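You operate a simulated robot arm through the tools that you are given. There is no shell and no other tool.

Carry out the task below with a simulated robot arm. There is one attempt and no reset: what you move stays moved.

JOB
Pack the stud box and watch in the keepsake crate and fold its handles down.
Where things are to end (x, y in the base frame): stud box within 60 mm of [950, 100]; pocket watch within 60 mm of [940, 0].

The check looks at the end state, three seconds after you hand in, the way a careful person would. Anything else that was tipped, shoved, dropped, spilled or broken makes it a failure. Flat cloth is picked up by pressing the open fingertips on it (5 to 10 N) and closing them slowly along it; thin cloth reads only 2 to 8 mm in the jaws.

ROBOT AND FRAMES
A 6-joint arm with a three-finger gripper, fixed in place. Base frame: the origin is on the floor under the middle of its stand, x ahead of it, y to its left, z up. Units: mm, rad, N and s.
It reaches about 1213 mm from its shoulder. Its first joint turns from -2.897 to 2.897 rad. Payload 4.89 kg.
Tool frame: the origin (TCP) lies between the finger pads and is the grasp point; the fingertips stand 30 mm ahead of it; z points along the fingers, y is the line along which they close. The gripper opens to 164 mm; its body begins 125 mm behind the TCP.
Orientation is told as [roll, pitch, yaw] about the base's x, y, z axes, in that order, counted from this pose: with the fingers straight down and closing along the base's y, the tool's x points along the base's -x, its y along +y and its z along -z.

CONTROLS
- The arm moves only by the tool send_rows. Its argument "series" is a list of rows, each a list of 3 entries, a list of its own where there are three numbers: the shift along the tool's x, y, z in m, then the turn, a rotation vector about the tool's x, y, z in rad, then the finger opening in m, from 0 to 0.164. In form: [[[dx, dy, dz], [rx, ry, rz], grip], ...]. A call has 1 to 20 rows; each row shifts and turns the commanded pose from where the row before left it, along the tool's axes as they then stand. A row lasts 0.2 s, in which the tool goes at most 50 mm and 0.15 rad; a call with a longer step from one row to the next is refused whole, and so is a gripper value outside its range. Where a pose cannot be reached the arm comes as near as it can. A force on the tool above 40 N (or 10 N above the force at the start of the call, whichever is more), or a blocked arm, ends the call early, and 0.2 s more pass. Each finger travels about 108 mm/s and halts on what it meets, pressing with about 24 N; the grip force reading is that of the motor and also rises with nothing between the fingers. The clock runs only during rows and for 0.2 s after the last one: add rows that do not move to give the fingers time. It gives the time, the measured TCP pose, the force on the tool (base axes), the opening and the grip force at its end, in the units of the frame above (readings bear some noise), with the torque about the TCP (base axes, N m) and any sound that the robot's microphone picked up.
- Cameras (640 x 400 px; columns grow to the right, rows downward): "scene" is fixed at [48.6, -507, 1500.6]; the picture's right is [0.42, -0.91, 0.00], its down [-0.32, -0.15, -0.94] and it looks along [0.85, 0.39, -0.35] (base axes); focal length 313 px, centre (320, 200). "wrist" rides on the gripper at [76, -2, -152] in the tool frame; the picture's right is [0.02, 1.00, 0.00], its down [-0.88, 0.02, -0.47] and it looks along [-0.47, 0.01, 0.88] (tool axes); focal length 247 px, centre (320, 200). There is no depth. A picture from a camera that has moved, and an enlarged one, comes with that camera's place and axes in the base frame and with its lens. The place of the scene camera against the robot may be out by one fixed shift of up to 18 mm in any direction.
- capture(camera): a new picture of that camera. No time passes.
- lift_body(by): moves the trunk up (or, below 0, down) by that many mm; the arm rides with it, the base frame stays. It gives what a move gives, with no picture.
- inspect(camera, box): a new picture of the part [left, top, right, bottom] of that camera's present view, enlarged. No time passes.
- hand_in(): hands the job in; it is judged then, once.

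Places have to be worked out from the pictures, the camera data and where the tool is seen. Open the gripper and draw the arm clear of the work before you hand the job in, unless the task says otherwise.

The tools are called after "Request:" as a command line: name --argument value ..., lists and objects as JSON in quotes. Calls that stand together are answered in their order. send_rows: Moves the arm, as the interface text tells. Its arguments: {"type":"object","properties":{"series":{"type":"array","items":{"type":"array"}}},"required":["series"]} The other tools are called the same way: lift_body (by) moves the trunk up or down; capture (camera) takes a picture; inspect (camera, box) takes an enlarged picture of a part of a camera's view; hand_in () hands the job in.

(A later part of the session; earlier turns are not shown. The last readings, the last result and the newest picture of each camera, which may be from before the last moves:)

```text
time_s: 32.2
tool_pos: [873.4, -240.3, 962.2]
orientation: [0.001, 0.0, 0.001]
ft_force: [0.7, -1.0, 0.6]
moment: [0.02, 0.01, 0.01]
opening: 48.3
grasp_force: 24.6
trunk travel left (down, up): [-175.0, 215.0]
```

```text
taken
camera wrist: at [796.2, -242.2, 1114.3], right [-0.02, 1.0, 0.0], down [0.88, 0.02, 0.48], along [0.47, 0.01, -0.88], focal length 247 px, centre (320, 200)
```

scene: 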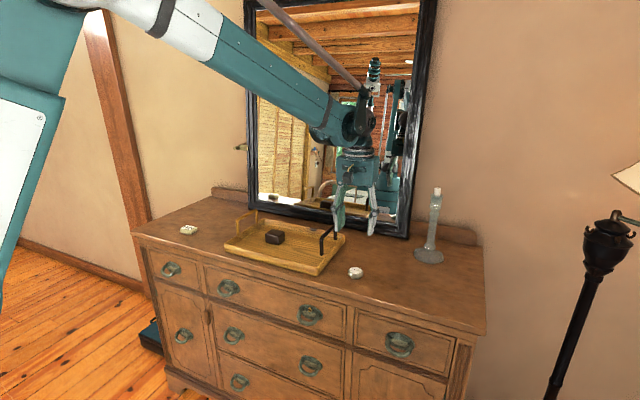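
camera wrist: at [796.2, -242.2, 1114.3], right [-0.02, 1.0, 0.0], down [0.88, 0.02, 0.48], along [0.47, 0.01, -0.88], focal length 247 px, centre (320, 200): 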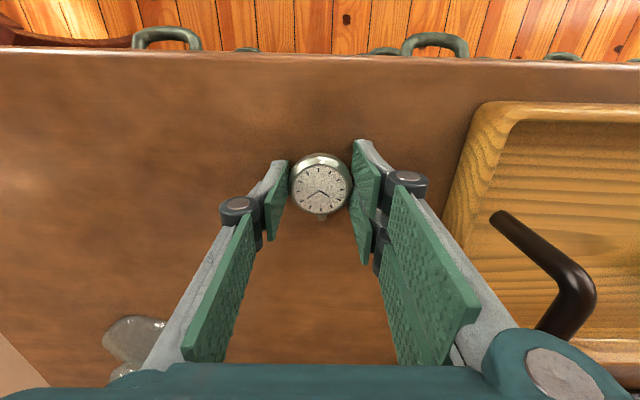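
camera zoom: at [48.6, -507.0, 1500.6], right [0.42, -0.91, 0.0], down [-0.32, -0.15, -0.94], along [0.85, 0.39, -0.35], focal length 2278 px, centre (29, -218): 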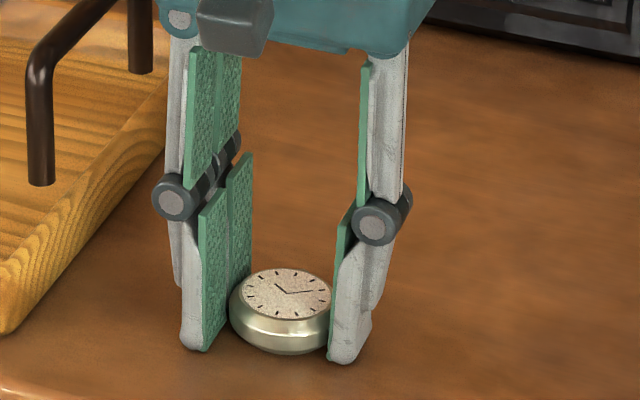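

The watch is gripped at 48.3 mm with 24.6 N. I'll lift slowly and check that it holds.

Request:
send_rows --series '[[[0, 0, -0.004], [0, 0, 0], 0.03], [[0, 0, -0.006], [0, 0, 0], 0.03], [[0, 0, -0.008], [0, 0, 0], 0.03], [[0, 0, -0.01], [0, 0, 0], 0.03], [[0, 0, 0], [0, 0, 0], 0.03]]'

Request:
inspect --camera "scene" --box '[320, 220, 400, 275]'

Request:
capture --camera "wrist"

```text
time_s: 33.4
tool_pos: [875.2, -240.8, 989.4]
orientation: [-0.001, -0.003, 0.001]
ft_force: [-0.5, 0.1, 0.0]
moment: [-0.01, 0.01, -0.01]
opening: 48.4
grasp_force: 23.5
trunk travel left (down, up): [-175.0, 215.0]
```

```text
7.27 times, centred on (360, 248) of scene
camera zoom: at [48.6, -507.0, 1500.6], right [0.42, -0.91, 0.0], down [-0.32, -0.15, -0.94], along [0.85, 0.39, -0.35], focal length 2278 px, centre (29, -146)
```

zoom: 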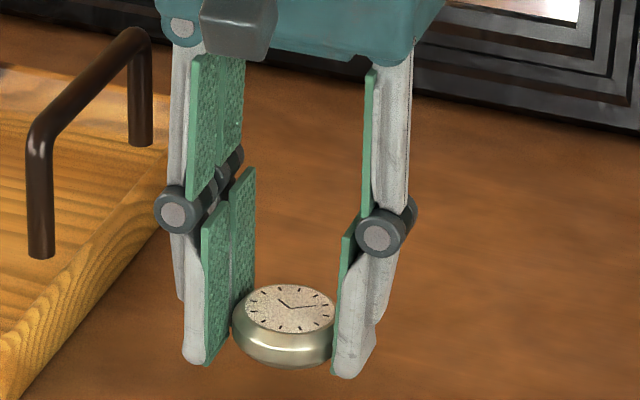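

```text
taken
camera wrist: at [797.1, -242.2, 1143.3], right [-0.02, 1.0, 0.0], down [0.88, 0.02, 0.48], along [0.47, 0.01, -0.88], focal length 247 px, centre (320, 200)
```

wrist: 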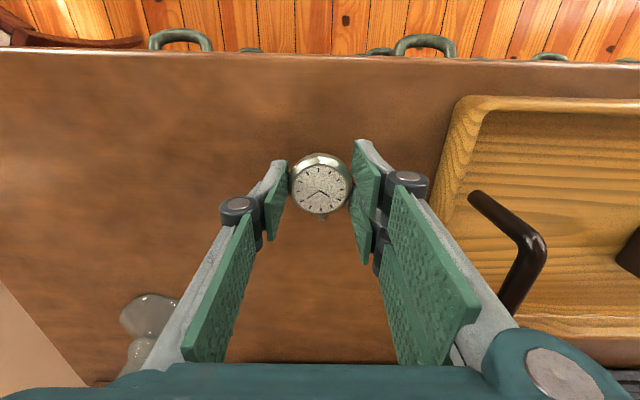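

The watch is held securely. I'll raise to about z 1115 and carry it over the crate to (940, -8).

Request:
send_rows --series '[[[0, 0, -0.025], [0, 0, 0], 0.03], [[0, 0, -0.03], [0, 0, 0], 0.03], [[0, 0, -0.03], [0, 0, 0], 0.03], [[0, 0, -0.03], [0, 0, 0], 0.03], [[0, 0, -0.01], [0, 0, 0], 0.03], [[-0.0093, 0.0333, 0], [0, 0, 0], 0.03], [[-0.0093, 0.0333, 0], [0, 0, 0], 0.03], [[-0.0093, 0.0333, 0], [0, 0, 0], 0.03], [[-0.0093, 0.0333, 0], [0, 0, 0], 0.03], [[-0.0093, 0.0333, 0], [0, 0, 0], 0.03], [[-0.0093, 0.0333, 0], [0, 0, 0], 0.03], [[-0.0093, 0.0333, 0], [0, 0, 0], 0.03], [[0, 0, 0], [0, 0, 0], 0.03]]'

Request:
capture --camera "wrist"

```text
time_s: 36.2
tool_pos: [940.2, -7.2, 1114.8]
orientation: [-0.001, -0.003, 0.003]
ft_force: [-0.3, 0.7, -1.5]
moment: [-0.05, 0.05, -0.01]
opening: 48.3
grasp_force: 24.0
trunk travel left (down, up): [-175.0, 215.0]
```

```text
taken
camera wrist: at [861.7, -9.7, 1268.1], right [-0.02, 1.0, 0.0], down [0.88, 0.02, 0.47], along [0.47, 0.01, -0.88], focal length 247 px, centre (320, 200)
```

wrist: 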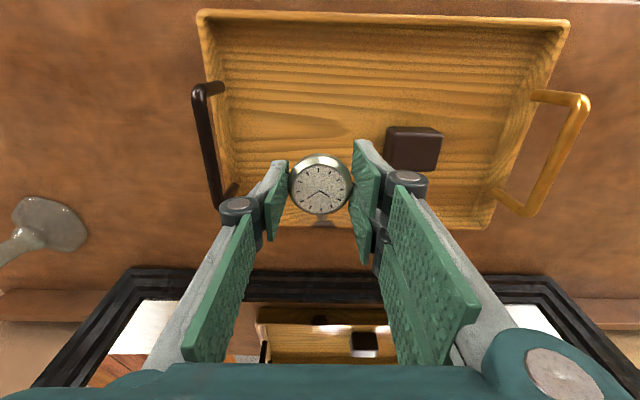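

I'm over (940, -7), between the dark handle and the box. I'll descend to about z 985 and then creep to the expected contact near 968.

Request:
send_rows --series '[[[0, 0, 0.02], [0, 0, 0], 0.03], [[0, 0, 0.025], [0, 0, 0], 0.03], [[0, 0, 0.025], [0, 0, 0], 0.03], [[0, 0, 0.025], [0, 0, 0], 0.03], [[0, 0, 0.02], [0, 0, 0], 0.03], [[0, 0, 0.01], [0, 0, 0], 0.03], [[0, 0, 0.005], [0, 0, 0], 0.03], [[0, 0, 0], [0, 0, 0], 0.03]]'

Request:
inspect --camera "scene" --box '[220, 190, 360, 280]'

Request:
capture --camera "wrist"

```text
time_s: 38.0
tool_pos: [939.3, -8.4, 983.8]
orientation: [0.001, -0.002, 0.004]
ft_force: [0.0, 0.5, -1.6]
moment: [0.02, 0.03, 0.02]
opening: 48.1
grasp_force: 23.9
trunk travel left (down, up): [-175.0, 215.0]
```

```text
4.44 times, centred on (290, 235) of scene
camera zoom: at [48.6, -507.0, 1500.6], right [0.42, -0.91, 0.0], down [-0.32, -0.15, -0.94], along [0.85, 0.39, -0.35], focal length 1392 px, centre (453, 44)
```

zoom: 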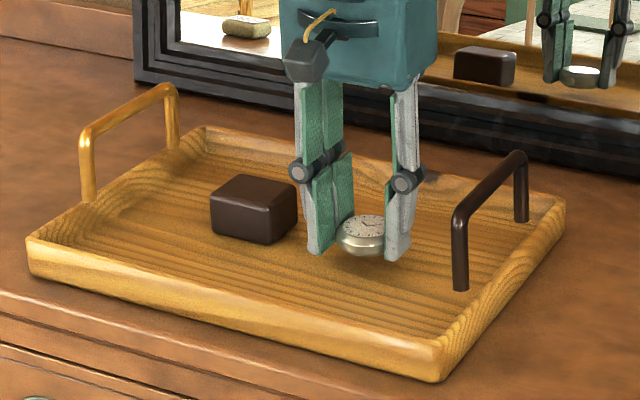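

```text
taken
camera wrist: at [860.5, -8.9, 1137.3], right [-0.02, 1.0, 0.0], down [0.88, 0.02, 0.47], along [0.47, 0.01, -0.88], focal length 247 px, centre (320, 200)
```

wrist: 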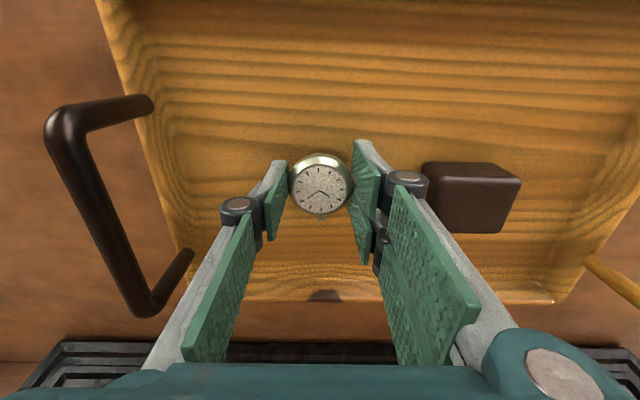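

Clear of the box with a modest gap. I'll creep down to contact.

Request:
send_rows --series '[[[0, 0, 0.003], [0, 0, 0], 0.03], [[0, 0, 0.003], [0, 0, 0], 0.03], [[0, 0, 0.002], [0, 0, 0], 0.03], [[0, 0, 0.002], [0, 0, 0], 0.03], [[0, 0, 0.0015], [0, 0, 0], 0.03], [[0, 0, 0.001], [0, 0, 0], 0.03], [[0, 0, 0], [0, 0, 0], 0.03]]'

```text
time_s: 39.6
tool_pos: [939.6, -10.0, 971.6]
orientation: [-0.001, -0.003, 0.002]
ft_force: [0.5, -0.1, -0.8]
moment: [0.0, -0.02, 0.01]
opening: 48.4
grasp_force: 23.9
trunk travel left (down, up): [-175.0, 215.0]
```

No contact at 971.6. I'll continue 1 mm at a time.

Request:
send_rows --series '[[[0, 0, 0.001], [0, 0, 0], 0.03], [[0, 0, 0.001], [0, 0, 0], 0.03], [[0, 0, 0.001], [0, 0, 0], 0.03], [[0, 0, 0], [0, 0, 0], 0.03]]'

```text
time_s: 40.6
tool_pos: [938.7, -7.0, 969.6]
orientation: [0.001, -0.002, 0.001]
ft_force: [0.1, 0.4, -0.6]
moment: [-0.01, -0.01, -0.01]
opening: 48.3
grasp_force: 24.1
trunk travel left (down, up): [-175.0, 215.0]
```

Still free at 969.6. I'll go another 2 mm.

Request:
send_rows --series '[[[0, 0, 0.001], [0, 0, 0], 0.03], [[0, 0, 0.001], [0, 0, 0], 0.03], [[0, 0, 0], [0, 0, 0], 0.03]]'

```text
time_s: 41.4
tool_pos: [938.0, -8.2, 968.5]
orientation: [0.0, -0.004, 0.003]
ft_force: [4.7, -1.7, 17.2]
moment: [-0.05, -0.16, -0.01]
opening: 48.3
grasp_force: 24.4
trunk travel left (down, up): [-175.0, 215.0]
```

Contact at about z 968 with 17 N: the watch is on the crate floor. I'll open slowly to 62 mm.

Request:
send_rows --series '[[[0, 0, -0.0008], [0, 0, 0], 0.03], [[0, 0, 0], [0, 0, 0], 0.046], [[0, 0, 0], [0, 0, 0], 0.05], [[0, 0, 0], [0, 0, 0], 0.054], [[0, 0, 0], [0, 0, 0], 0.058], [[0, 0, 0], [0, 0, 0], 0.061], [[0, 0, 0], [0, 0, 0], 0.061]]'

Request:
capture --camera "wrist"

Request:
inspect --camera "scene" --box '[220, 190, 360, 280]'

```text
time_s: 43.0
tool_pos: [939.2, -7.3, 968.6]
orientation: [-0.001, -0.001, 0.0]
ft_force: [0.2, 0.4, 0.1]
moment: [-0.01, -0.01, 0.04]
opening: 61.4
grasp_force: 0.1
trunk travel left (down, up): [-175.0, 215.0]
```

```text
taken
camera wrist: at [861.2, -9.0, 1121.0], right [-0.02, 1.0, 0.0], down [0.88, 0.02, 0.48], along [0.47, 0.01, -0.88], focal length 247 px, centre (320, 200)
```

wrist: 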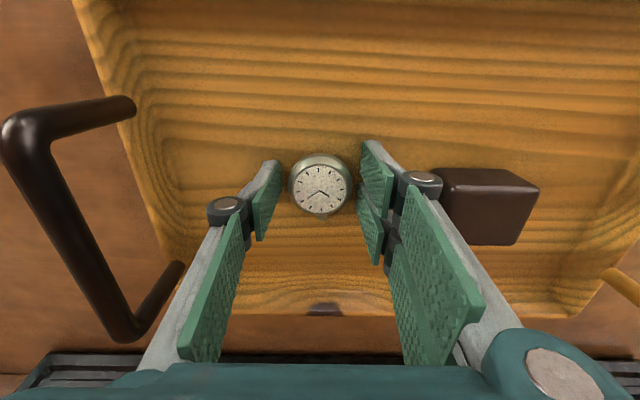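

```text
4.44 times, centred on (290, 235) of scene
camera zoom: at [48.6, -507.0, 1500.6], right [0.42, -0.91, 0.0], down [-0.32, -0.15, -0.94], along [0.85, 0.39, -0.35], focal length 1392 px, centre (453, 44)
```

zoom: 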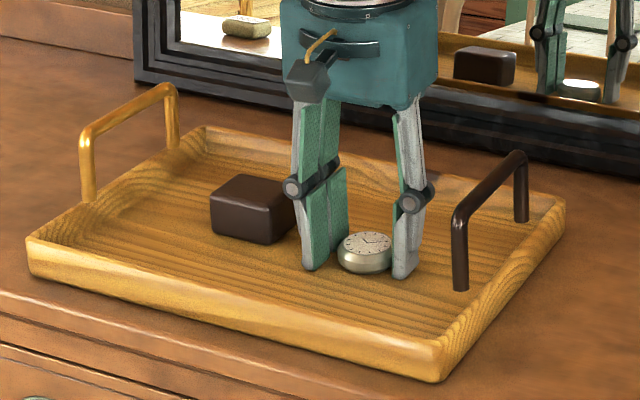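

The watch is released. I'll retreat straight up, and then study the handle hinges.

Request:
send_rows --series '[[[0, 0, -0.01], [0, 0, 0], 0.061], [[0, 0, -0.025], [0, 0, 0], 0.061], [[0, 0, -0.03], [0, 0, 0], 0.061], [[0, 0, -0.03], [0, 0, 0], 0.061], [[0, 0, -0.03], [0, 0, 0], 0.061], [[0, 0, -0.03], [0, 0, 0], 0.061], [[0, 0, -0.02], [0, 0, 0], 0.061], [[0, 0, 0], [0, 0, 0], 0.061]]'

Request:
capture --camera "wrist"

Request:
inspect --camera "scene" --box '[310, 220, 350, 265]'

Request:
inspect --camera "scene" --box '[220, 200, 270, 250]'

```text
time_s: 44.8
tool_pos: [939.1, -7.3, 1144.2]
orientation: [0.002, -0.003, 0.002]
ft_force: [0.2, 0.3, -0.2]
moment: [0.04, -0.07, 0.01]
opening: 61.3
grasp_force: 0.0
trunk travel left (down, up): [-175.0, 215.0]
```

```text
taken
camera wrist: at [860.4, -8.7, 1297.5], right [-0.02, 1.0, 0.0], down [0.88, 0.02, 0.48], along [0.48, 0.01, -0.88], focal length 247 px, centre (320, 200)
```

wrist: 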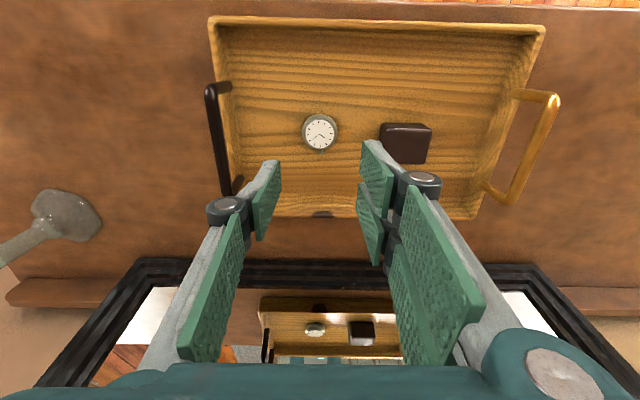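

```text
8.89 times, centred on (330, 242) of scene
camera zoom: at [48.6, -507.0, 1500.6], right [0.42, -0.91, 0.0], down [-0.32, -0.15, -0.94], along [0.85, 0.39, -0.35], focal length 2784 px, centre (231, -178)
```

zoom: 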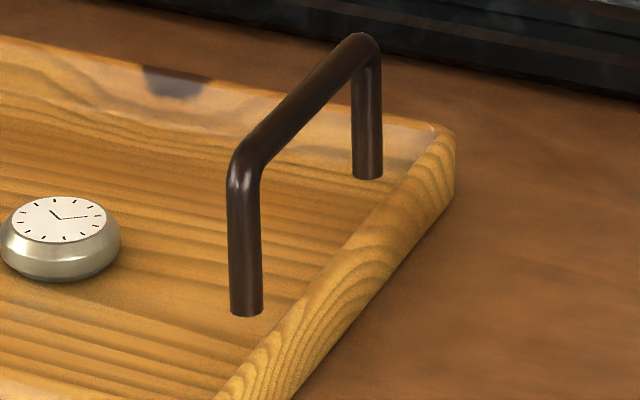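

```text
8.00 times, centred on (245, 225) of scene
camera zoom: at [48.6, -507.0, 1500.6], right [0.42, -0.91, 0.0], down [-0.32, -0.15, -0.94], along [0.85, 0.39, -0.35], focal length 2506 px, centre (920, 0)
```

zoom: 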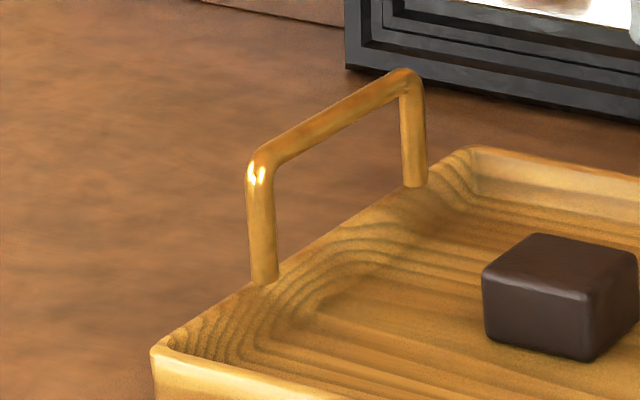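

Both items are in the crate. I'll enlarge the wrist view around each handle to measure the hinge against the wall.

Request:
inspect --camera "wrist" --box '[190, 60, 270, 220]'

Request:
inspect --camera "wrist" --box '[470, 60, 570, 220]'

```text
2.50 times, centred on (230, 140) of wrist
camera zoom: at [860.4, -8.7, 1297.5], right [-0.02, 1.0, 0.0], down [0.88, 0.02, 0.48], along [0.48, 0.01, -0.88], focal length 617 px, centre (545, 350)
```

zoom: 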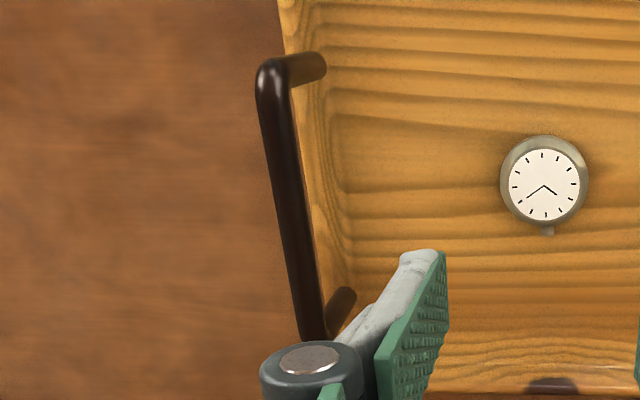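

```text
2.50 times, centred on (520, 140) of wrist
camera zoom: at [860.4, -8.7, 1297.5], right [-0.02, 1.0, 0.0], down [0.88, 0.02, 0.48], along [0.48, 0.01, -0.88], focal length 617 px, centre (-180, 350)
```

zoom: 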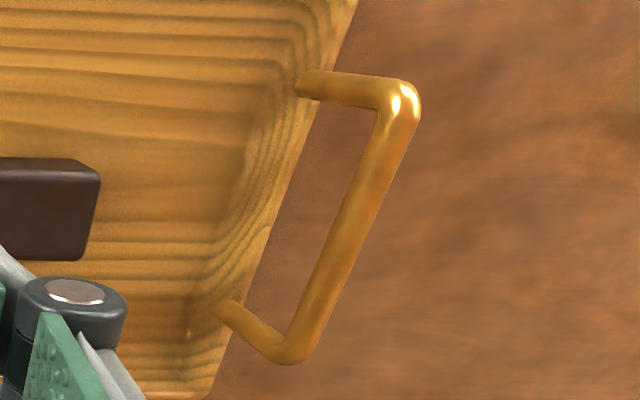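

The handle feet sit just inside the end walls at about z 970 (dark: y about -117, x about 882–1003), with the bar top near z 1026. The fold direction isn't known yet. I'll close the fingers, go outside the dark handle at y -178, and prepare a gentle inward push.

Request:
send_rows --series '[[[-0.0005, -0.034, 0], [0, 0, 0], 0.04], [[-0.0005, -0.034, 0], [0, 0, 0], 0.02], [[-0.0005, -0.034, 0], [0, 0, 0], 0.0], [[-0.0005, -0.034, 0], [0, 0, 0], 0.0], [[-0.0005, -0.035, 0], [0, 0, 0], 0.0], [[0, 0, 0.025], [0, 0, 0], 0.0], [[0, 0, 0.025], [0, 0, 0], 0.0], [[0, 0, 0.025], [0, 0, 0], 0.0], [[0, 0, 0.02], [0, 0, 0], 0.0], [[0, 0, 0.015], [0, 0, 0], 0.0], [[0, 0, 0], [0, 0, 0], 0.0]]'

Request:
capture --camera "wrist"

Request:
inspect --camera "scene" --box '[280, 190, 400, 280]'

```text
time_s: 47.2
tool_pos: [943.3, -179.9, 1031.6]
orientation: [0.0, -0.004, 0.001]
ft_force: [0.5, -0.3, 0.1]
moment: [0.01, 0.04, 0.0]
opening: 0.0
grasp_force: 24.0
trunk travel left (down, up): [-175.0, 215.0]
```

```text
taken
camera wrist: at [865.1, -180.6, 1185.1], right [-0.02, 1.0, 0.0], down [0.88, 0.02, 0.47], along [0.47, 0.01, -0.88], focal length 247 px, centre (320, 200)
```

wrist: 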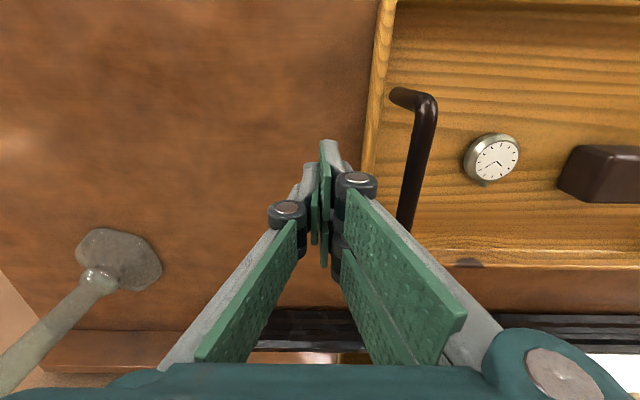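

```text
4.44 times, centred on (340, 235) of scene
camera zoom: at [48.6, -507.0, 1500.6], right [0.42, -0.91, 0.0], down [-0.32, -0.15, -0.94], along [0.85, 0.39, -0.35], focal length 1392 px, centre (231, 44)
```

zoom: 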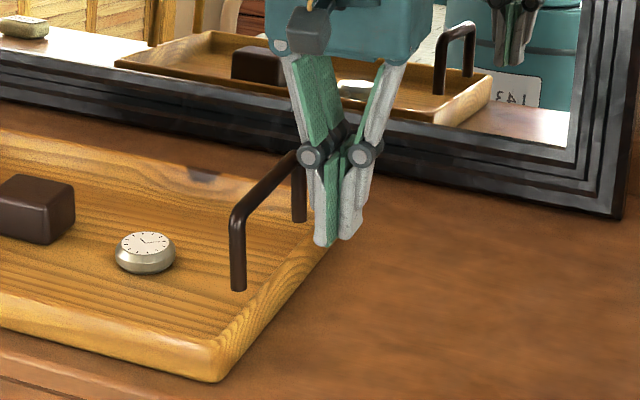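

The closed fingers are just outside the bar. I'll move 28 mm toward it, then go in small steps while watching the force.

Request:
send_rows --series '[[[0, 0.008, 0], [0, 0, 0], 0.0], [[0, 0.008, 0], [0, 0, 0], 0.0], [[0, 0.006, 0], [0, 0, 0], 0.0], [[0, 0.004, 0], [0, 0, 0], 0.0], [[0, 0.002, 0], [0, 0, 0], 0.0], [[0, 0, 0], [0, 0, 0], 0.0]]'

Request:
capture --camera "wrist"

Request:
inspect --camera "scene" --box '[280, 190, 400, 280]'

```text
time_s: 48.6
tool_pos: [940.4, -151.6, 1033.5]
orientation: [0.0, -0.002, 0.003]
ft_force: [-0.7, -0.7, 0.7]
moment: [0.01, -0.03, 0.02]
opening: 0.0
grasp_force: 24.0
trunk travel left (down, up): [-175.0, 215.0]
```

```text
taken
camera wrist: at [863.4, -152.4, 1186.1], right [-0.02, 1.0, 0.0], down [0.88, 0.02, 0.48], along [0.47, 0.01, -0.88], focal length 247 px, centre (320, 200)
```

wrist: 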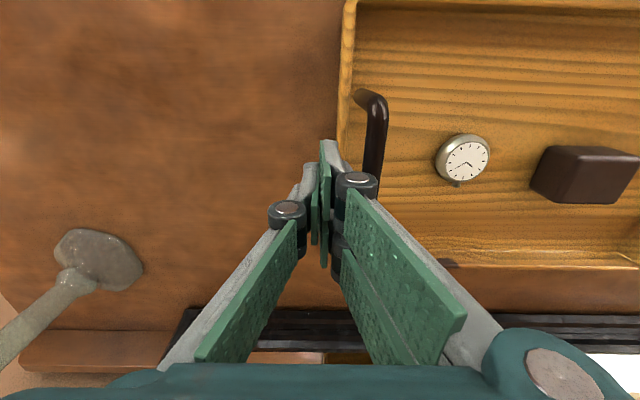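

```text
4.44 times, centred on (340, 235) of scene
camera zoom: at [48.6, -507.0, 1500.6], right [0.42, -0.91, 0.0], down [-0.32, -0.15, -0.94], along [0.85, 0.39, -0.35], focal length 1392 px, centre (231, 44)
```

zoom: 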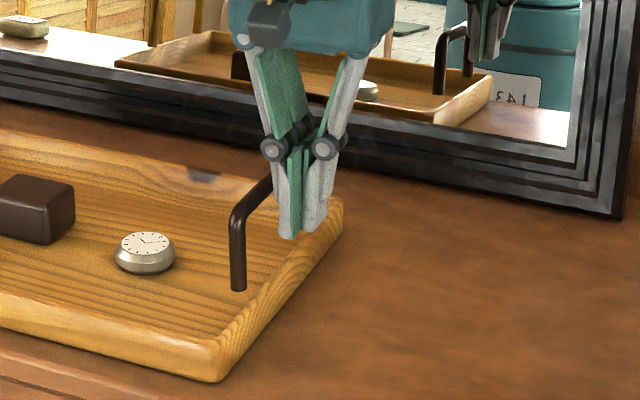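

No contact yet at y -152, with the bar about 10–15 mm ahead. I'll continue in 3 mm rows.

Request:
send_rows --series '[[[0, 0.003, 0], [0, 0, 0], 0.0], [[0, 0.003, 0], [0, 0, 0], 0.0], [[0, 0.003, 0], [0, 0, 0], 0.0], [[0, 0, 0], [0, 0, 0], 0.0]]'

Request:
capture --camera "wrist"

```text
time_s: 49.6
tool_pos: [942.3, -142.2, 1032.7]
orientation: [-0.001, -0.001, 0.002]
ft_force: [0.3, 0.1, 0.9]
moment: [-0.01, -0.03, -0.01]
opening: 0.0
grasp_force: 24.4
trunk travel left (down, up): [-175.0, 215.0]
```

```text
taken
camera wrist: at [863.3, -143.5, 1185.5], right [-0.02, 1.0, 0.0], down [0.88, 0.02, 0.47], along [0.47, 0.01, -0.88], focal length 247 px, centre (320, 200)
```

wrist: 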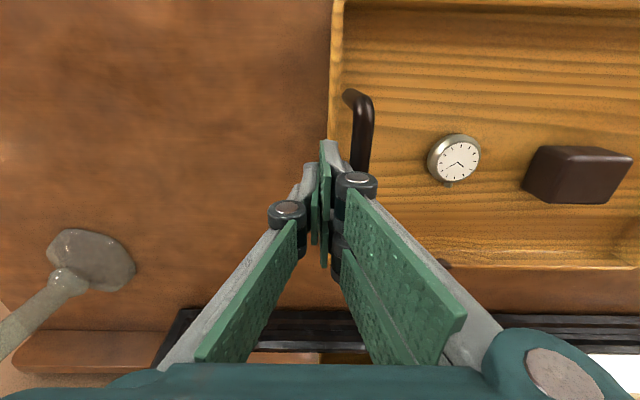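

Still free at y -142. I'll go on in 2 mm rows.

Request:
send_rows --series '[[[0, 0.002, 0], [0, 0, 0], 0.0], [[0, 0.002, 0], [0, 0, 0], 0.0], [[0, 0.002, 0], [0, 0, 0], 0.0], [[0, 0, 0], [0, 0, 0], 0.0]]'

Request:
inspect --camera "wrist" --box '[280, 80, 440, 200]'

```text
time_s: 50.6
tool_pos: [941.7, -135.7, 1031.9]
orientation: [-0.002, -0.003, 0.001]
ft_force: [-0.7, -0.2, -0.6]
moment: [0.02, 0.0, -0.01]
opening: 0.0
grasp_force: 24.3
trunk travel left (down, up): [-175.0, 215.0]
```

```text
3.33 times, centred on (360, 140) of wrist
camera zoom: at [863.3, -137.2, 1185.3], right [-0.02, 1.0, 0.0], down [0.88, 0.02, 0.48], along [0.47, 0.01, -0.88], focal length 823 px, centre (187, 400)
```

zoom: 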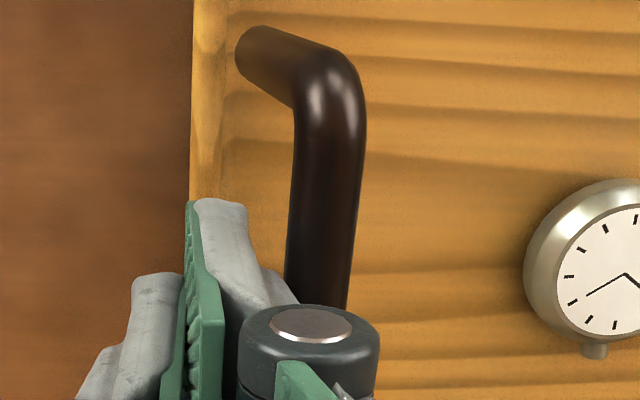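

The finger back is almost touching the bar. I'll continue in 2 mm steps.

Request:
send_rows --series '[[[0, 0.002, 0], [0, 0, 0], 0.0], [[0, 0.002, 0], [0, 0, 0], 0.0], [[0, 0.002, 0], [0, 0, 0], 0.0], [[0, 0, 0], [0, 0, 0], 0.0]]'

Request:
inspect --camera "wrist" --box '[280, 80, 440, 200]'

```text
time_s: 51.6
tool_pos: [940.9, -129.5, 1031.3]
orientation: [-0.002, -0.001, 0.002]
ft_force: [0.0, -0.6, 0.4]
moment: [0.0, -0.01, 0.01]
opening: 0.0
grasp_force: 24.1
trunk travel left (down, up): [-175.0, 215.0]
```

```text
3.33 times, centred on (360, 140) of wrist
camera zoom: at [863.4, -131.7, 1185.1], right [-0.02, 1.0, 0.0], down [0.88, 0.02, 0.48], along [0.47, 0.01, -0.88], focal length 823 px, centre (187, 400)
```

zoom: 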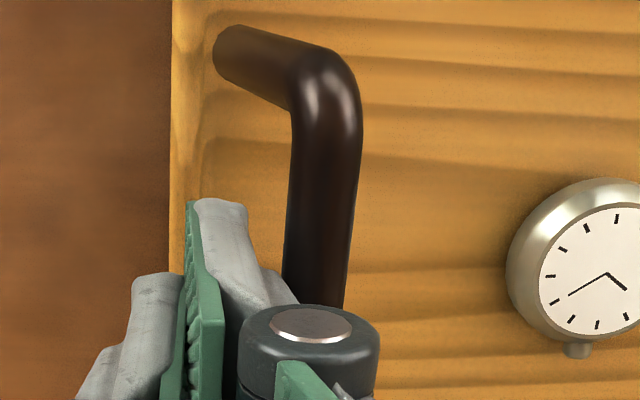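

The bar is now tilting inward with the finger at under 1 N, so the hinge folds inward easily and the crate isn't moving. I'll keep pushing along the arc.

Request:
send_rows --series '[[[0, 0.004, 0], [0, 0, 0], 0.0], [[0, 0.004, 0.001], [0, 0, 0], 0.0], [[0, 0.004, 0.001], [0, 0, 0], 0.0], [[0, 0.004, 0.002], [0, 0, 0], 0.0], [[0, 0.004, 0.002], [0, 0, 0], 0.0], [[0, 0.004, 0.002], [0, 0, 0], 0.0], [[0, 0, 0], [0, 0, 0], 0.0]]'

Request:
capture --camera "wrist"

Request:
inspect --camera "scene" --box '[260, 190, 380, 280]'

```text
time_s: 53.2
tool_pos: [941.5, -105.3, 1023.8]
orientation: [0.001, -0.002, 0.003]
ft_force: [-0.3, -0.5, 0.8]
moment: [0.0, 0.0, -0.04]
opening: 0.0
grasp_force: 23.8
trunk travel left (down, up): [-175.0, 215.0]
```

```text
taken
camera wrist: at [863.6, -106.6, 1176.9], right [-0.02, 1.0, 0.0], down [0.88, 0.02, 0.48], along [0.47, 0.01, -0.88], focal length 247 px, centre (320, 200)
```

wrist: 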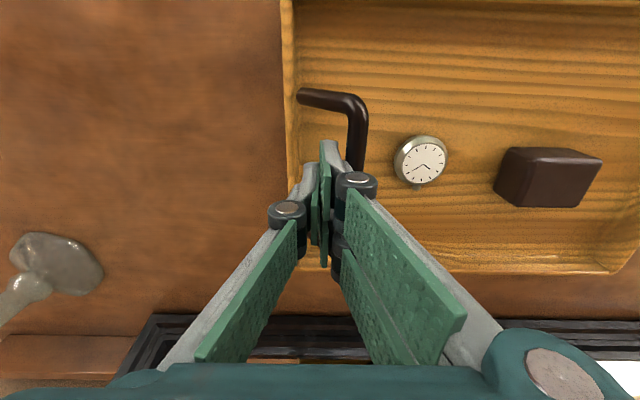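

```text
4.44 times, centred on (320, 235) of scene
camera zoom: at [48.6, -507.0, 1500.6], right [0.42, -0.91, 0.0], down [-0.32, -0.15, -0.94], along [0.85, 0.39, -0.35], focal length 1392 px, centre (320, 44)
```

zoom: 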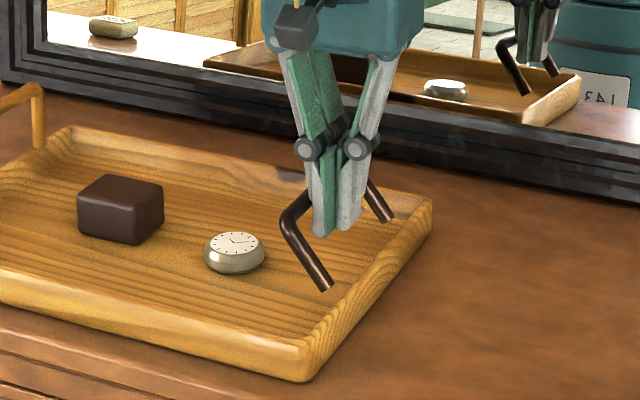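

The dark handle is folding inward, now about 40°. I'll continue along the arc, lowering as I push.

Request:
send_rows --series '[[[0, 0.003, 0.002], [0, 0, 0], 0.0], [[0, 0.003, 0.003], [0, 0, 0], 0.0], [[0, 0.003, 0.003], [0, 0, 0], 0.0], [[0, 0.003, 0.004], [0, 0, 0], 0.0], [[0, 0.002, 0.004], [0, 0, 0], 0.0], [[0, 0.002, 0.004], [0, 0, 0], 0.0], [[0, 0, 0], [0, 0, 0], 0.0]]'

Request:
capture --camera "wrist"

Request:
inspect --camera "scene" --box '[260, 190, 380, 280]'

```text
time_s: 54.8
tool_pos: [939.7, -88.2, 1004.7]
orientation: [0.0, -0.002, 0.002]
ft_force: [0.2, 0.0, 0.5]
moment: [-0.01, 0.02, -0.01]
opening: 0.0
grasp_force: 23.9
trunk travel left (down, up): [-175.0, 215.0]
```

```text
taken
camera wrist: at [862.9, -90.5, 1157.6], right [-0.02, 1.0, 0.0], down [0.88, 0.02, 0.48], along [0.47, 0.01, -0.88], focal length 247 px, centre (320, 200)
```

wrist: 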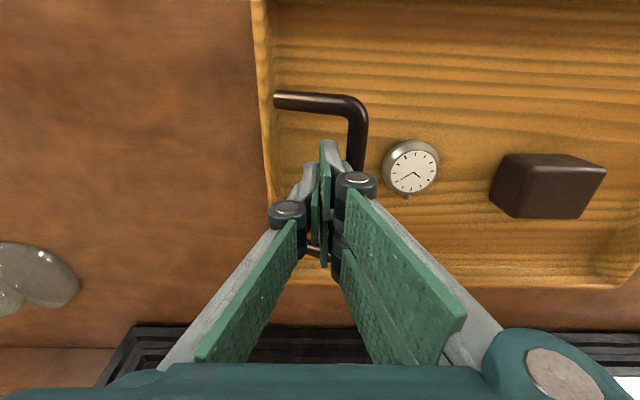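

```text
4.44 times, centred on (320, 235) of scene
camera zoom: at [48.6, -507.0, 1500.6], right [0.42, -0.91, 0.0], down [-0.32, -0.15, -0.94], along [0.85, 0.39, -0.35], focal length 1392 px, centre (320, 44)
```

zoom: 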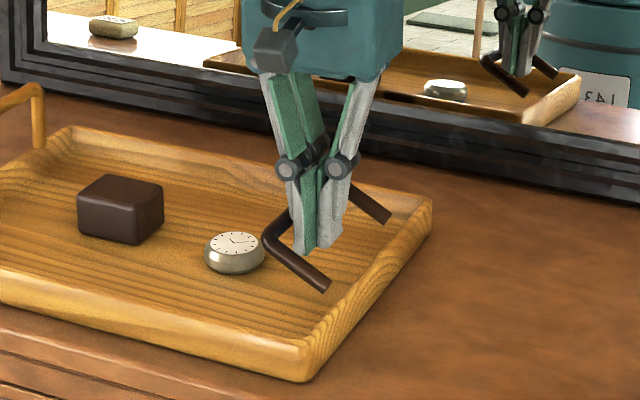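

The handle is at about 60°. I'll rise, move over the bar at about y -70, and press it down from above.

Request:
send_rows --series '[[[0, -0.004, -0.005], [0, 0, 0], 0.0], [[0, 0, -0.02], [0, 0, 0], 0.0], [[0, 0, -0.02], [0, 0, 0], 0.0], [[0, 0.01, 0], [0, 0, 0], 0.0], [[0, 0.01, 0], [0, 0, 0], 0.0], [[0, 0.003, 0], [0, 0, 0], 0.0], [[0, 0, 0], [0, 0, 0], 0.0]]'

Request:
capture --camera "wrist"

Request:
inspect --camera "scene" --box '[260, 190, 380, 280]'

```text
time_s: 56.4
tool_pos: [941.2, -70.9, 1049.4]
orientation: [0.0, -0.004, 0.002]
ft_force: [-0.4, 0.1, 0.1]
moment: [-0.02, 0.02, -0.01]
opening: 0.0
grasp_force: 23.8
trunk travel left (down, up): [-175.0, 215.0]
```

```text
taken
camera wrist: at [862.7, -72.2, 1202.9], right [-0.02, 1.0, 0.0], down [0.88, 0.02, 0.47], along [0.47, 0.01, -0.88], focal length 247 px, centre (320, 200)
```

wrist: 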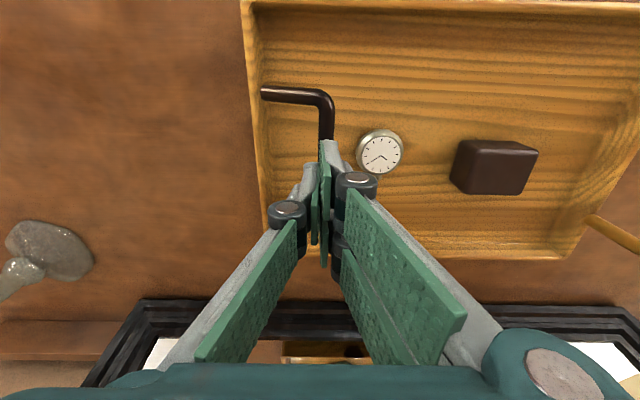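

```text
4.44 times, centred on (320, 235) of scene
camera zoom: at [48.6, -507.0, 1500.6], right [0.42, -0.91, 0.0], down [-0.32, -0.15, -0.94], along [0.85, 0.39, -0.35], focal length 1392 px, centre (320, 44)
```

zoom: 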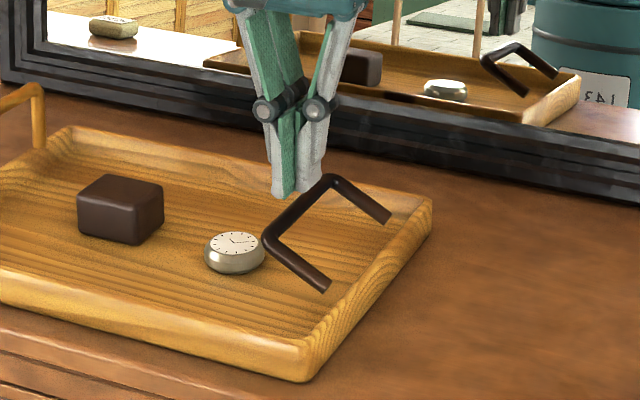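

The handle stays at about 60° with the bar right below the tips. I'll press down in small steps, watching the force.

Request:
send_rows --series '[[[0, 0.002, 0.005], [0, 0, 0], 0.0], [[0, 0, 0.005], [0, 0, 0], 0.0], [[0, 0, 0.004], [0, 0, 0], 0.0], [[0, 0, 0.004], [0, 0, 0], 0.0], [[0, 0, 0.003], [0, 0, 0], 0.0], [[0, 0, 0.003], [0, 0, 0], 0.0], [[0, 0, 0.003], [0, 0, 0], 0.0], [[0, 0, 0], [0, 0, 0], 0.0]]'

Request:
inspect --camera "scene" --box '[260, 190, 380, 280]'

```text
time_s: 58.2
tool_pos: [941.9, -71.1, 1022.6]
orientation: [-0.001, -0.001, 0.001]
ft_force: [0.4, 0.1, -0.2]
moment: [0.02, 0.01, -0.02]
opening: 0.0
grasp_force: 24.0
trunk travel left (down, up): [-175.0, 215.0]
```

```text
4.44 times, centred on (320, 235) of scene
camera zoom: at [48.6, -507.0, 1500.6], right [0.42, -0.91, 0.0], down [-0.32, -0.15, -0.94], along [0.85, 0.39, -0.35], focal length 1392 px, centre (320, 44)
```

zoom: 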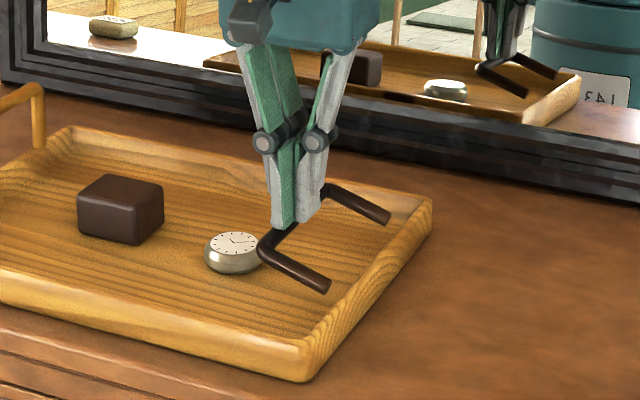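

The bar follows down and is now nearly flat. I'll continue pressing in small steps.

Request:
send_rows --series '[[[0, 0, 0.003], [0, 0, 0], 0.0], [[0, 0, 0.003], [0, 0, 0], 0.0], [[0, 0, 0.003], [0, 0, 0], 0.0], [[0, 0, 0.002], [0, 0, 0], 0.0], [[0, 0, 0], [0, 0, 0], 0.0]]'

Request:
inspect --camera "scene" --box '[260, 190, 380, 280]'

```text
time_s: 59.4
tool_pos: [941.6, -69.5, 1011.2]
orientation: [-0.002, 0.0, 0.002]
ft_force: [0.4, -0.7, -0.1]
moment: [0.02, 0.03, 0.0]
opening: 0.0
grasp_force: 23.9
trunk travel left (down, up): [-175.0, 215.0]
```

```text
4.44 times, centred on (320, 235) of scene
camera zoom: at [48.6, -507.0, 1500.6], right [0.42, -0.91, 0.0], down [-0.32, -0.15, -0.94], along [0.85, 0.39, -0.35], focal length 1392 px, centre (320, 44)
```

zoom: 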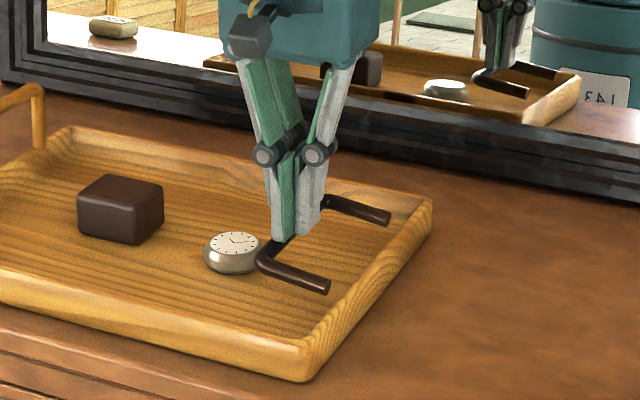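

Nearly horizontal, still without resistance. I'll press on gently until there is resistance.

Request:
send_rows --series '[[[0, 0, 0.002], [0, 0, 0], 0.0], [[0, 0, 0.002], [0, 0, 0], 0.0], [[0, 0, 0.002], [0, 0, 0], 0.0], [[0, 0, 0], [0, 0, 0], 0.0]]'

Request:
inspect --camera "scene" --box '[290, 210, 350, 280]'

Request:
capture --camera "wrist"

```text
time_s: 60.4
tool_pos: [941.4, -69.7, 1004.5]
orientation: [-0.001, -0.002, 0.003]
ft_force: [0.1, 0.5, -0.1]
moment: [0.02, 0.01, 0.0]
opening: 0.0
grasp_force: 24.0
trunk travel left (down, up): [-175.0, 215.0]
```

```text
5.71 times, centred on (320, 245) of scene
camera zoom: at [48.6, -507.0, 1500.6], right [0.42, -0.91, 0.0], down [-0.32, -0.15, -0.94], along [0.85, 0.39, -0.35], focal length 1790 px, centre (320, -57)
```

zoom: 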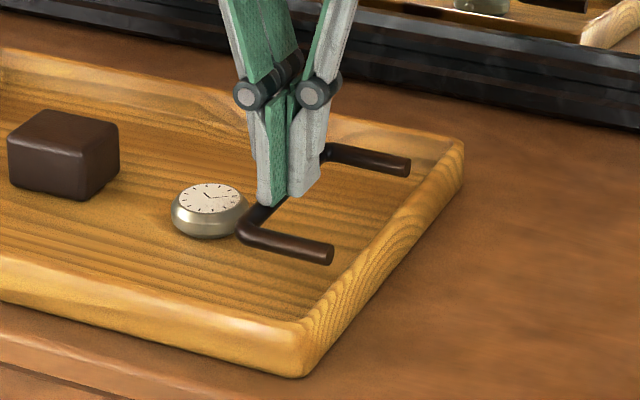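

```text
taken
camera wrist: at [863.2, -70.7, 1158.4], right [-0.02, 1.0, 0.0], down [0.88, 0.02, 0.48], along [0.47, 0.01, -0.88], focal length 247 px, centre (320, 200)
```

wrist: 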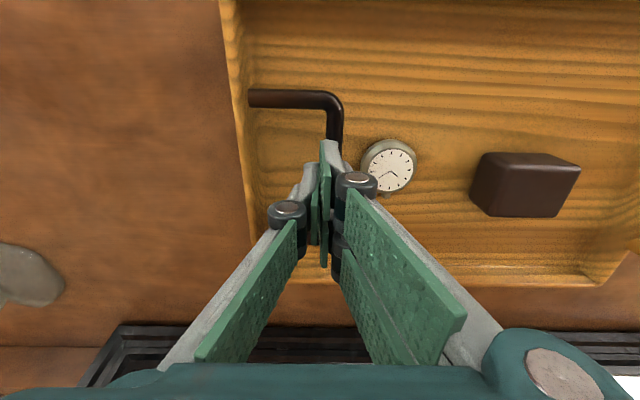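

It is almost flat with still no reaction. I'll shift 3 mm inward to stay over the bar and continue down gently.

Request:
send_rows --series '[[[0, 0.003, 0], [0, 0, 0], 0.0], [[0, 0, 0.0015], [0, 0, 0], 0.0], [[0, 0, 0.0015], [0, 0, 0], 0.0], [[0, 0, 0.0015], [0, 0, 0], 0.0], [[0, 0, 0], [0, 0, 0], 0.0]]'

Request:
inspect --camera "scene" --box '[290, 210, 350, 280]'

```text
time_s: 61.6
tool_pos: [940.3, -64.7, 1002.6]
orientation: [-0.001, -0.003, 0.0]
ft_force: [5.9, -4.7, 34.5]
moment: [0.09, 0.39, 0.01]
opening: 0.0
grasp_force: 23.8
trunk travel left (down, up): [-175.0, 215.0]
```

```text
5.71 times, centred on (320, 245) of scene
camera zoom: at [48.6, -507.0, 1500.6], right [0.42, -0.91, 0.0], down [-0.32, -0.15, -0.94], along [0.85, 0.39, -0.35], focal length 1790 px, centre (320, -57)
```

zoom: 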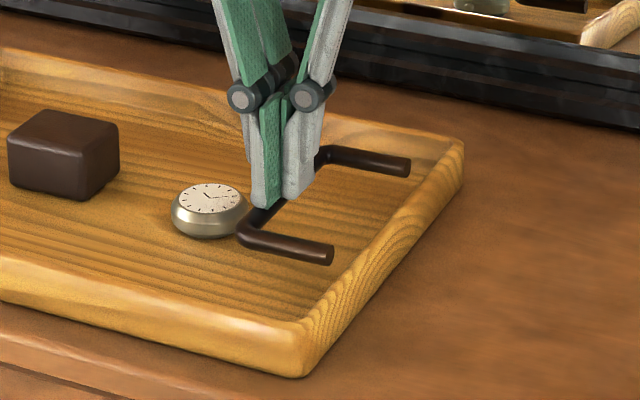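

Now 34 N of reaction: the dark handle is at its stop, flat. I'll lift off, cross above to the outer side of the golden handle (y about 282), and descend there.

Request:
send_rows --series '[[[0, 0, -0.005], [0, 0, 0], 0.0], [[0, 0, -0.025], [0, 0, 0], 0.0], [[0, 0, -0.03], [0, 0, 0], 0.0], [[0, 0, -0.03], [0, 0, 0], 0.0], [[0, 0, -0.025], [0, 0, 0], 0.0], [[0, 0, 0], [0, 0, 0], 0.0]]'

Request:
capture --camera "wrist"

Request:
inspect --camera "scene" --box '[210, 190, 360, 285]'

```text
time_s: 63.0
tool_pos: [940.9, -64.8, 1116.6]
orientation: [-0.001, -0.001, 0.001]
ft_force: [0.0, -0.5, 0.2]
moment: [-0.02, -0.07, 0.01]
opening: 0.0
grasp_force: 23.8
trunk travel left (down, up): [-175.0, 215.0]
```

```text
taken
camera wrist: at [862.4, -66.4, 1270.6], right [-0.02, 1.0, 0.0], down [0.88, 0.02, 0.48], along [0.48, 0.01, -0.88], focal length 247 px, centre (320, 200)
```

wrist: 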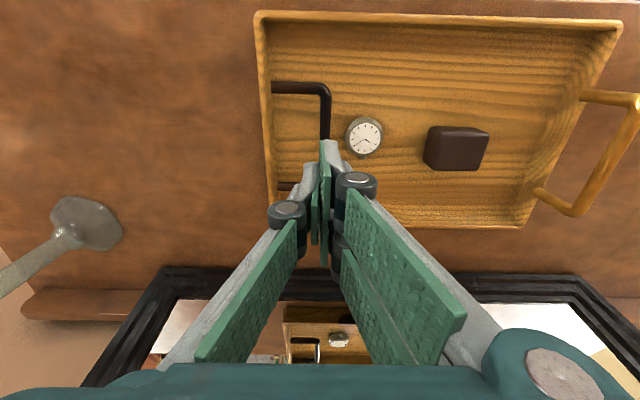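

```text
4.21 times, centred on (285, 238) of scene
camera zoom: at [48.6, -507.0, 1500.6], right [0.42, -0.91, 0.0], down [-0.32, -0.15, -0.94], along [0.85, 0.39, -0.35], focal length 1319 px, centre (467, 42)
```

zoom: 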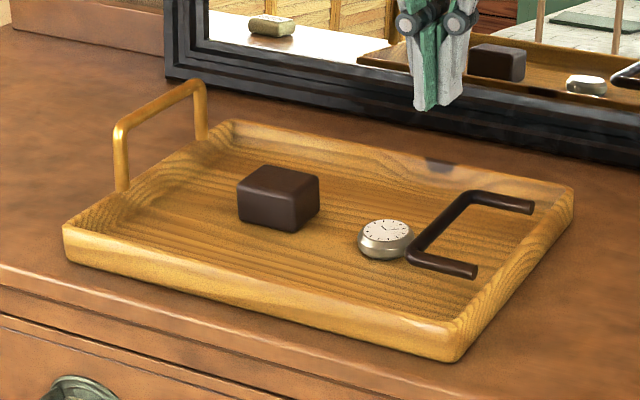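

The dark handle lies flat and clear of the watch. I'll cross over to the golden handle's outer side.

Request:
send_rows --series '[[[0, 0.038, 0], [0, 0, 0], 0.0], [[0, 0.038, 0], [0, 0, 0], 0.0], [[0, 0.038, 0], [0, 0, 0], 0.0], [[0, 0.038, 0], [0, 0, 0], 0.0], [[0, 0.038, 0], [0, 0, 0], 0.0], [[0, 0.038, 0], [0, 0, 0], 0.0], [[0, 0.038, 0], [0, 0, 0], 0.0], [[0, 0.038, 0], [0, 0, 0], 0.0], [[0, 0.038, 0], [0, 0, 0], 0.0], [[0, 0.003, 0], [0, 0, 0], 0.0], [[0, 0, 0.02], [0, 0, 0], 0.0], [[0, 0, 0.025], [0, 0, 0], 0.0], [[0, 0, 0.025], [0, 0, 0], 0.0], [[0, 0, 0.014], [0, 0, 0], 0.0], [[0, 0, 0], [0, 0, 0], 0.0]]'

Request:
capture --camera "wrist"

Request:
inspect --camera "scene" --box '[200, 180, 320, 270]'

```text
time_s: 66.2
tool_pos: [940.2, 280.5, 1031.6]
orientation: [0.0, -0.001, 0.002]
ft_force: [-0.3, 1.0, 0.0]
moment: [-0.01, 0.06, -0.03]
opening: 0.1
grasp_force: 24.1
trunk travel left (down, up): [-175.0, 215.0]
```

```text
taken
camera wrist: at [863.1, 277.7, 1185.3], right [-0.02, 1.0, 0.0], down [0.88, 0.02, 0.47], along [0.47, 0.01, -0.88], focal length 247 px, centre (320, 200)
```

wrist: 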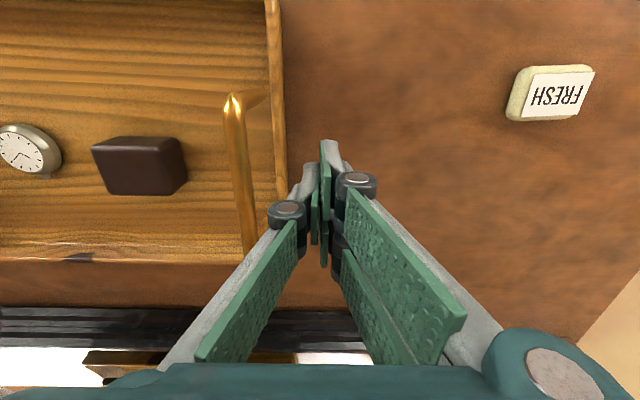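

```text
4.44 times, centred on (260, 225) of scene
camera zoom: at [48.6, -507.0, 1500.6], right [0.42, -0.91, 0.0], down [-0.32, -0.15, -0.94], along [0.85, 0.39, -0.35], focal length 1392 px, centre (587, 89)
```

zoom: 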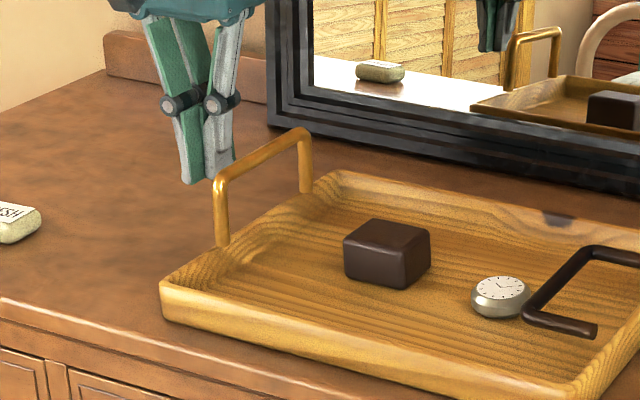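

The golden bar is at y about 222. I'll approach 28 mm, then step gently.

Request:
send_rows --series '[[[0, -0.008, 0], [0, 0, 0], 0.0], [[0, -0.008, 0], [0, 0, 0], 0.0], [[0, -0.006, 0], [0, 0, 0], 0.0], [[0, -0.004, 0], [0, 0, 0], 0.0], [[0, -0.003, 0], [0, 0, 0], 0.0], [[0, 0, 0], [0, 0, 0], 0.0]]'

Request:
capture --camera "wrist"

```text
time_s: 67.6
tool_pos: [940.2, 249.3, 1032.9]
orientation: [0.0, -0.002, 0.002]
ft_force: [-1.1, 0.5, -0.1]
moment: [0.01, 0.01, 0.02]
opening: 0.0
grasp_force: 23.9
trunk travel left (down, up): [-175.0, 215.0]
```

```text
taken
camera wrist: at [862.9, 248.0, 1186.0], right [-0.02, 1.0, 0.0], down [0.88, 0.02, 0.48], along [0.47, 0.01, -0.88], focal length 247 px, centre (320, 200)
```

wrist: 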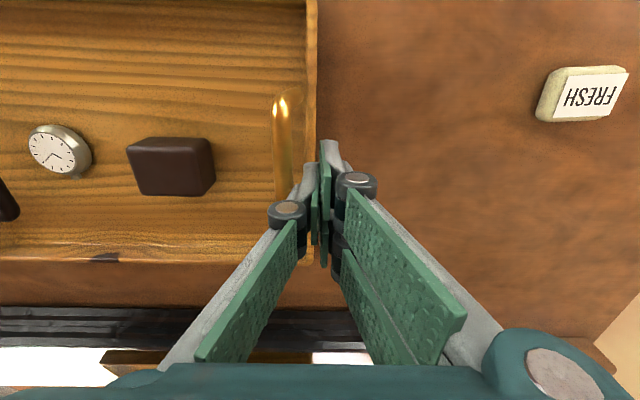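

The bar is now right beside the finger back. I'll step on in 2 mm rows.

Request:
send_rows --series '[[[0, -0.002, 0], [0, 0, 0], 0.0], [[0, -0.002, 0], [0, 0, 0], 0.0], [[0, -0.002, 0], [0, 0, 0], 0.0], [[0, -0.002, 0], [0, 0, 0], 0.0], [[0, 0, 0], [0, 0, 0], 0.0]]'

Request:
inspect --camera "wrist" --box '[200, 80, 360, 220]'

```text
time_s: 68.8
tool_pos: [940.6, 242.3, 1031.1]
orientation: [0.0, -0.002, 0.004]
ft_force: [0.2, 0.0, 1.1]
moment: [0.0, -0.04, -0.01]
opening: 0.1
grasp_force: 24.7
trunk travel left (down, up): [-175.0, 215.0]
```

```text
2.86 times, centred on (280, 150) of wrist
camera zoom: at [862.8, 240.7, 1185.1], right [-0.02, 1.0, 0.0], down [0.88, 0.02, 0.48], along [0.47, 0.01, -0.88], focal length 706 px, centre (434, 343)
```

zoom: 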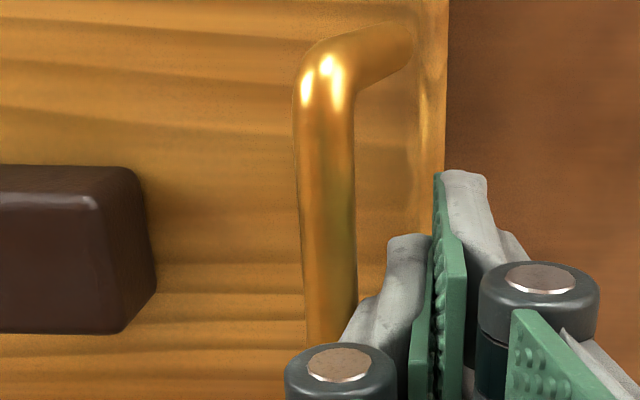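

The golden bar is starting to lean inward with negligible force, and the crate stays still. I'll continue along the arc.

Request:
send_rows --series '[[[0, -0.004, 0], [0, 0, 0], 0.0], [[0, -0.004, 0], [0, 0, 0], 0.0], [[0, -0.004, 0.001], [0, 0, 0], 0.0], [[0, -0.004, 0.002], [0, 0, 0], 0.0], [[0, -0.004, 0.002], [0, 0, 0], 0.0], [[0, -0.003, 0.002], [0, 0, 0], 0.0], [[0, 0, 0], [0, 0, 0], 0.0]]'

Request:
capture --camera "wrist"

Request:
inspect --camera "scene" --box '[200, 180, 320, 270]'

```text
time_s: 70.4
tool_pos: [942.0, 218.3, 1024.4]
orientation: [0.001, -0.002, 0.003]
ft_force: [-0.9, 1.0, 0.9]
moment: [0.0, -0.03, 0.01]
opening: 0.0
grasp_force: 24.2
trunk travel left (down, up): [-175.0, 215.0]
```

```text
taken
camera wrist: at [863.5, 217.6, 1178.2], right [-0.02, 1.0, 0.0], down [0.88, 0.02, 0.48], along [0.47, 0.01, -0.88], focal length 247 px, centre (320, 200)
```

wrist: 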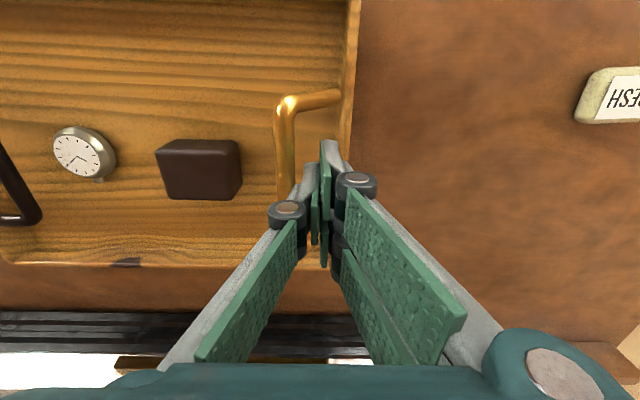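

```text
4.44 times, centred on (260, 225) of scene
camera zoom: at [48.6, -507.0, 1500.6], right [0.42, -0.91, 0.0], down [-0.32, -0.15, -0.94], along [0.85, 0.39, -0.35], focal length 1392 px, centre (587, 89)
```

zoom: 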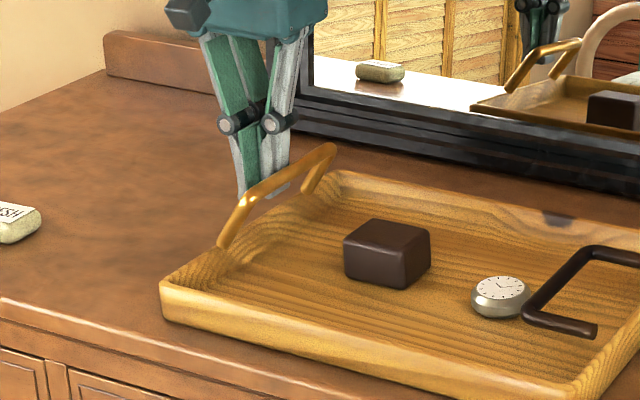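

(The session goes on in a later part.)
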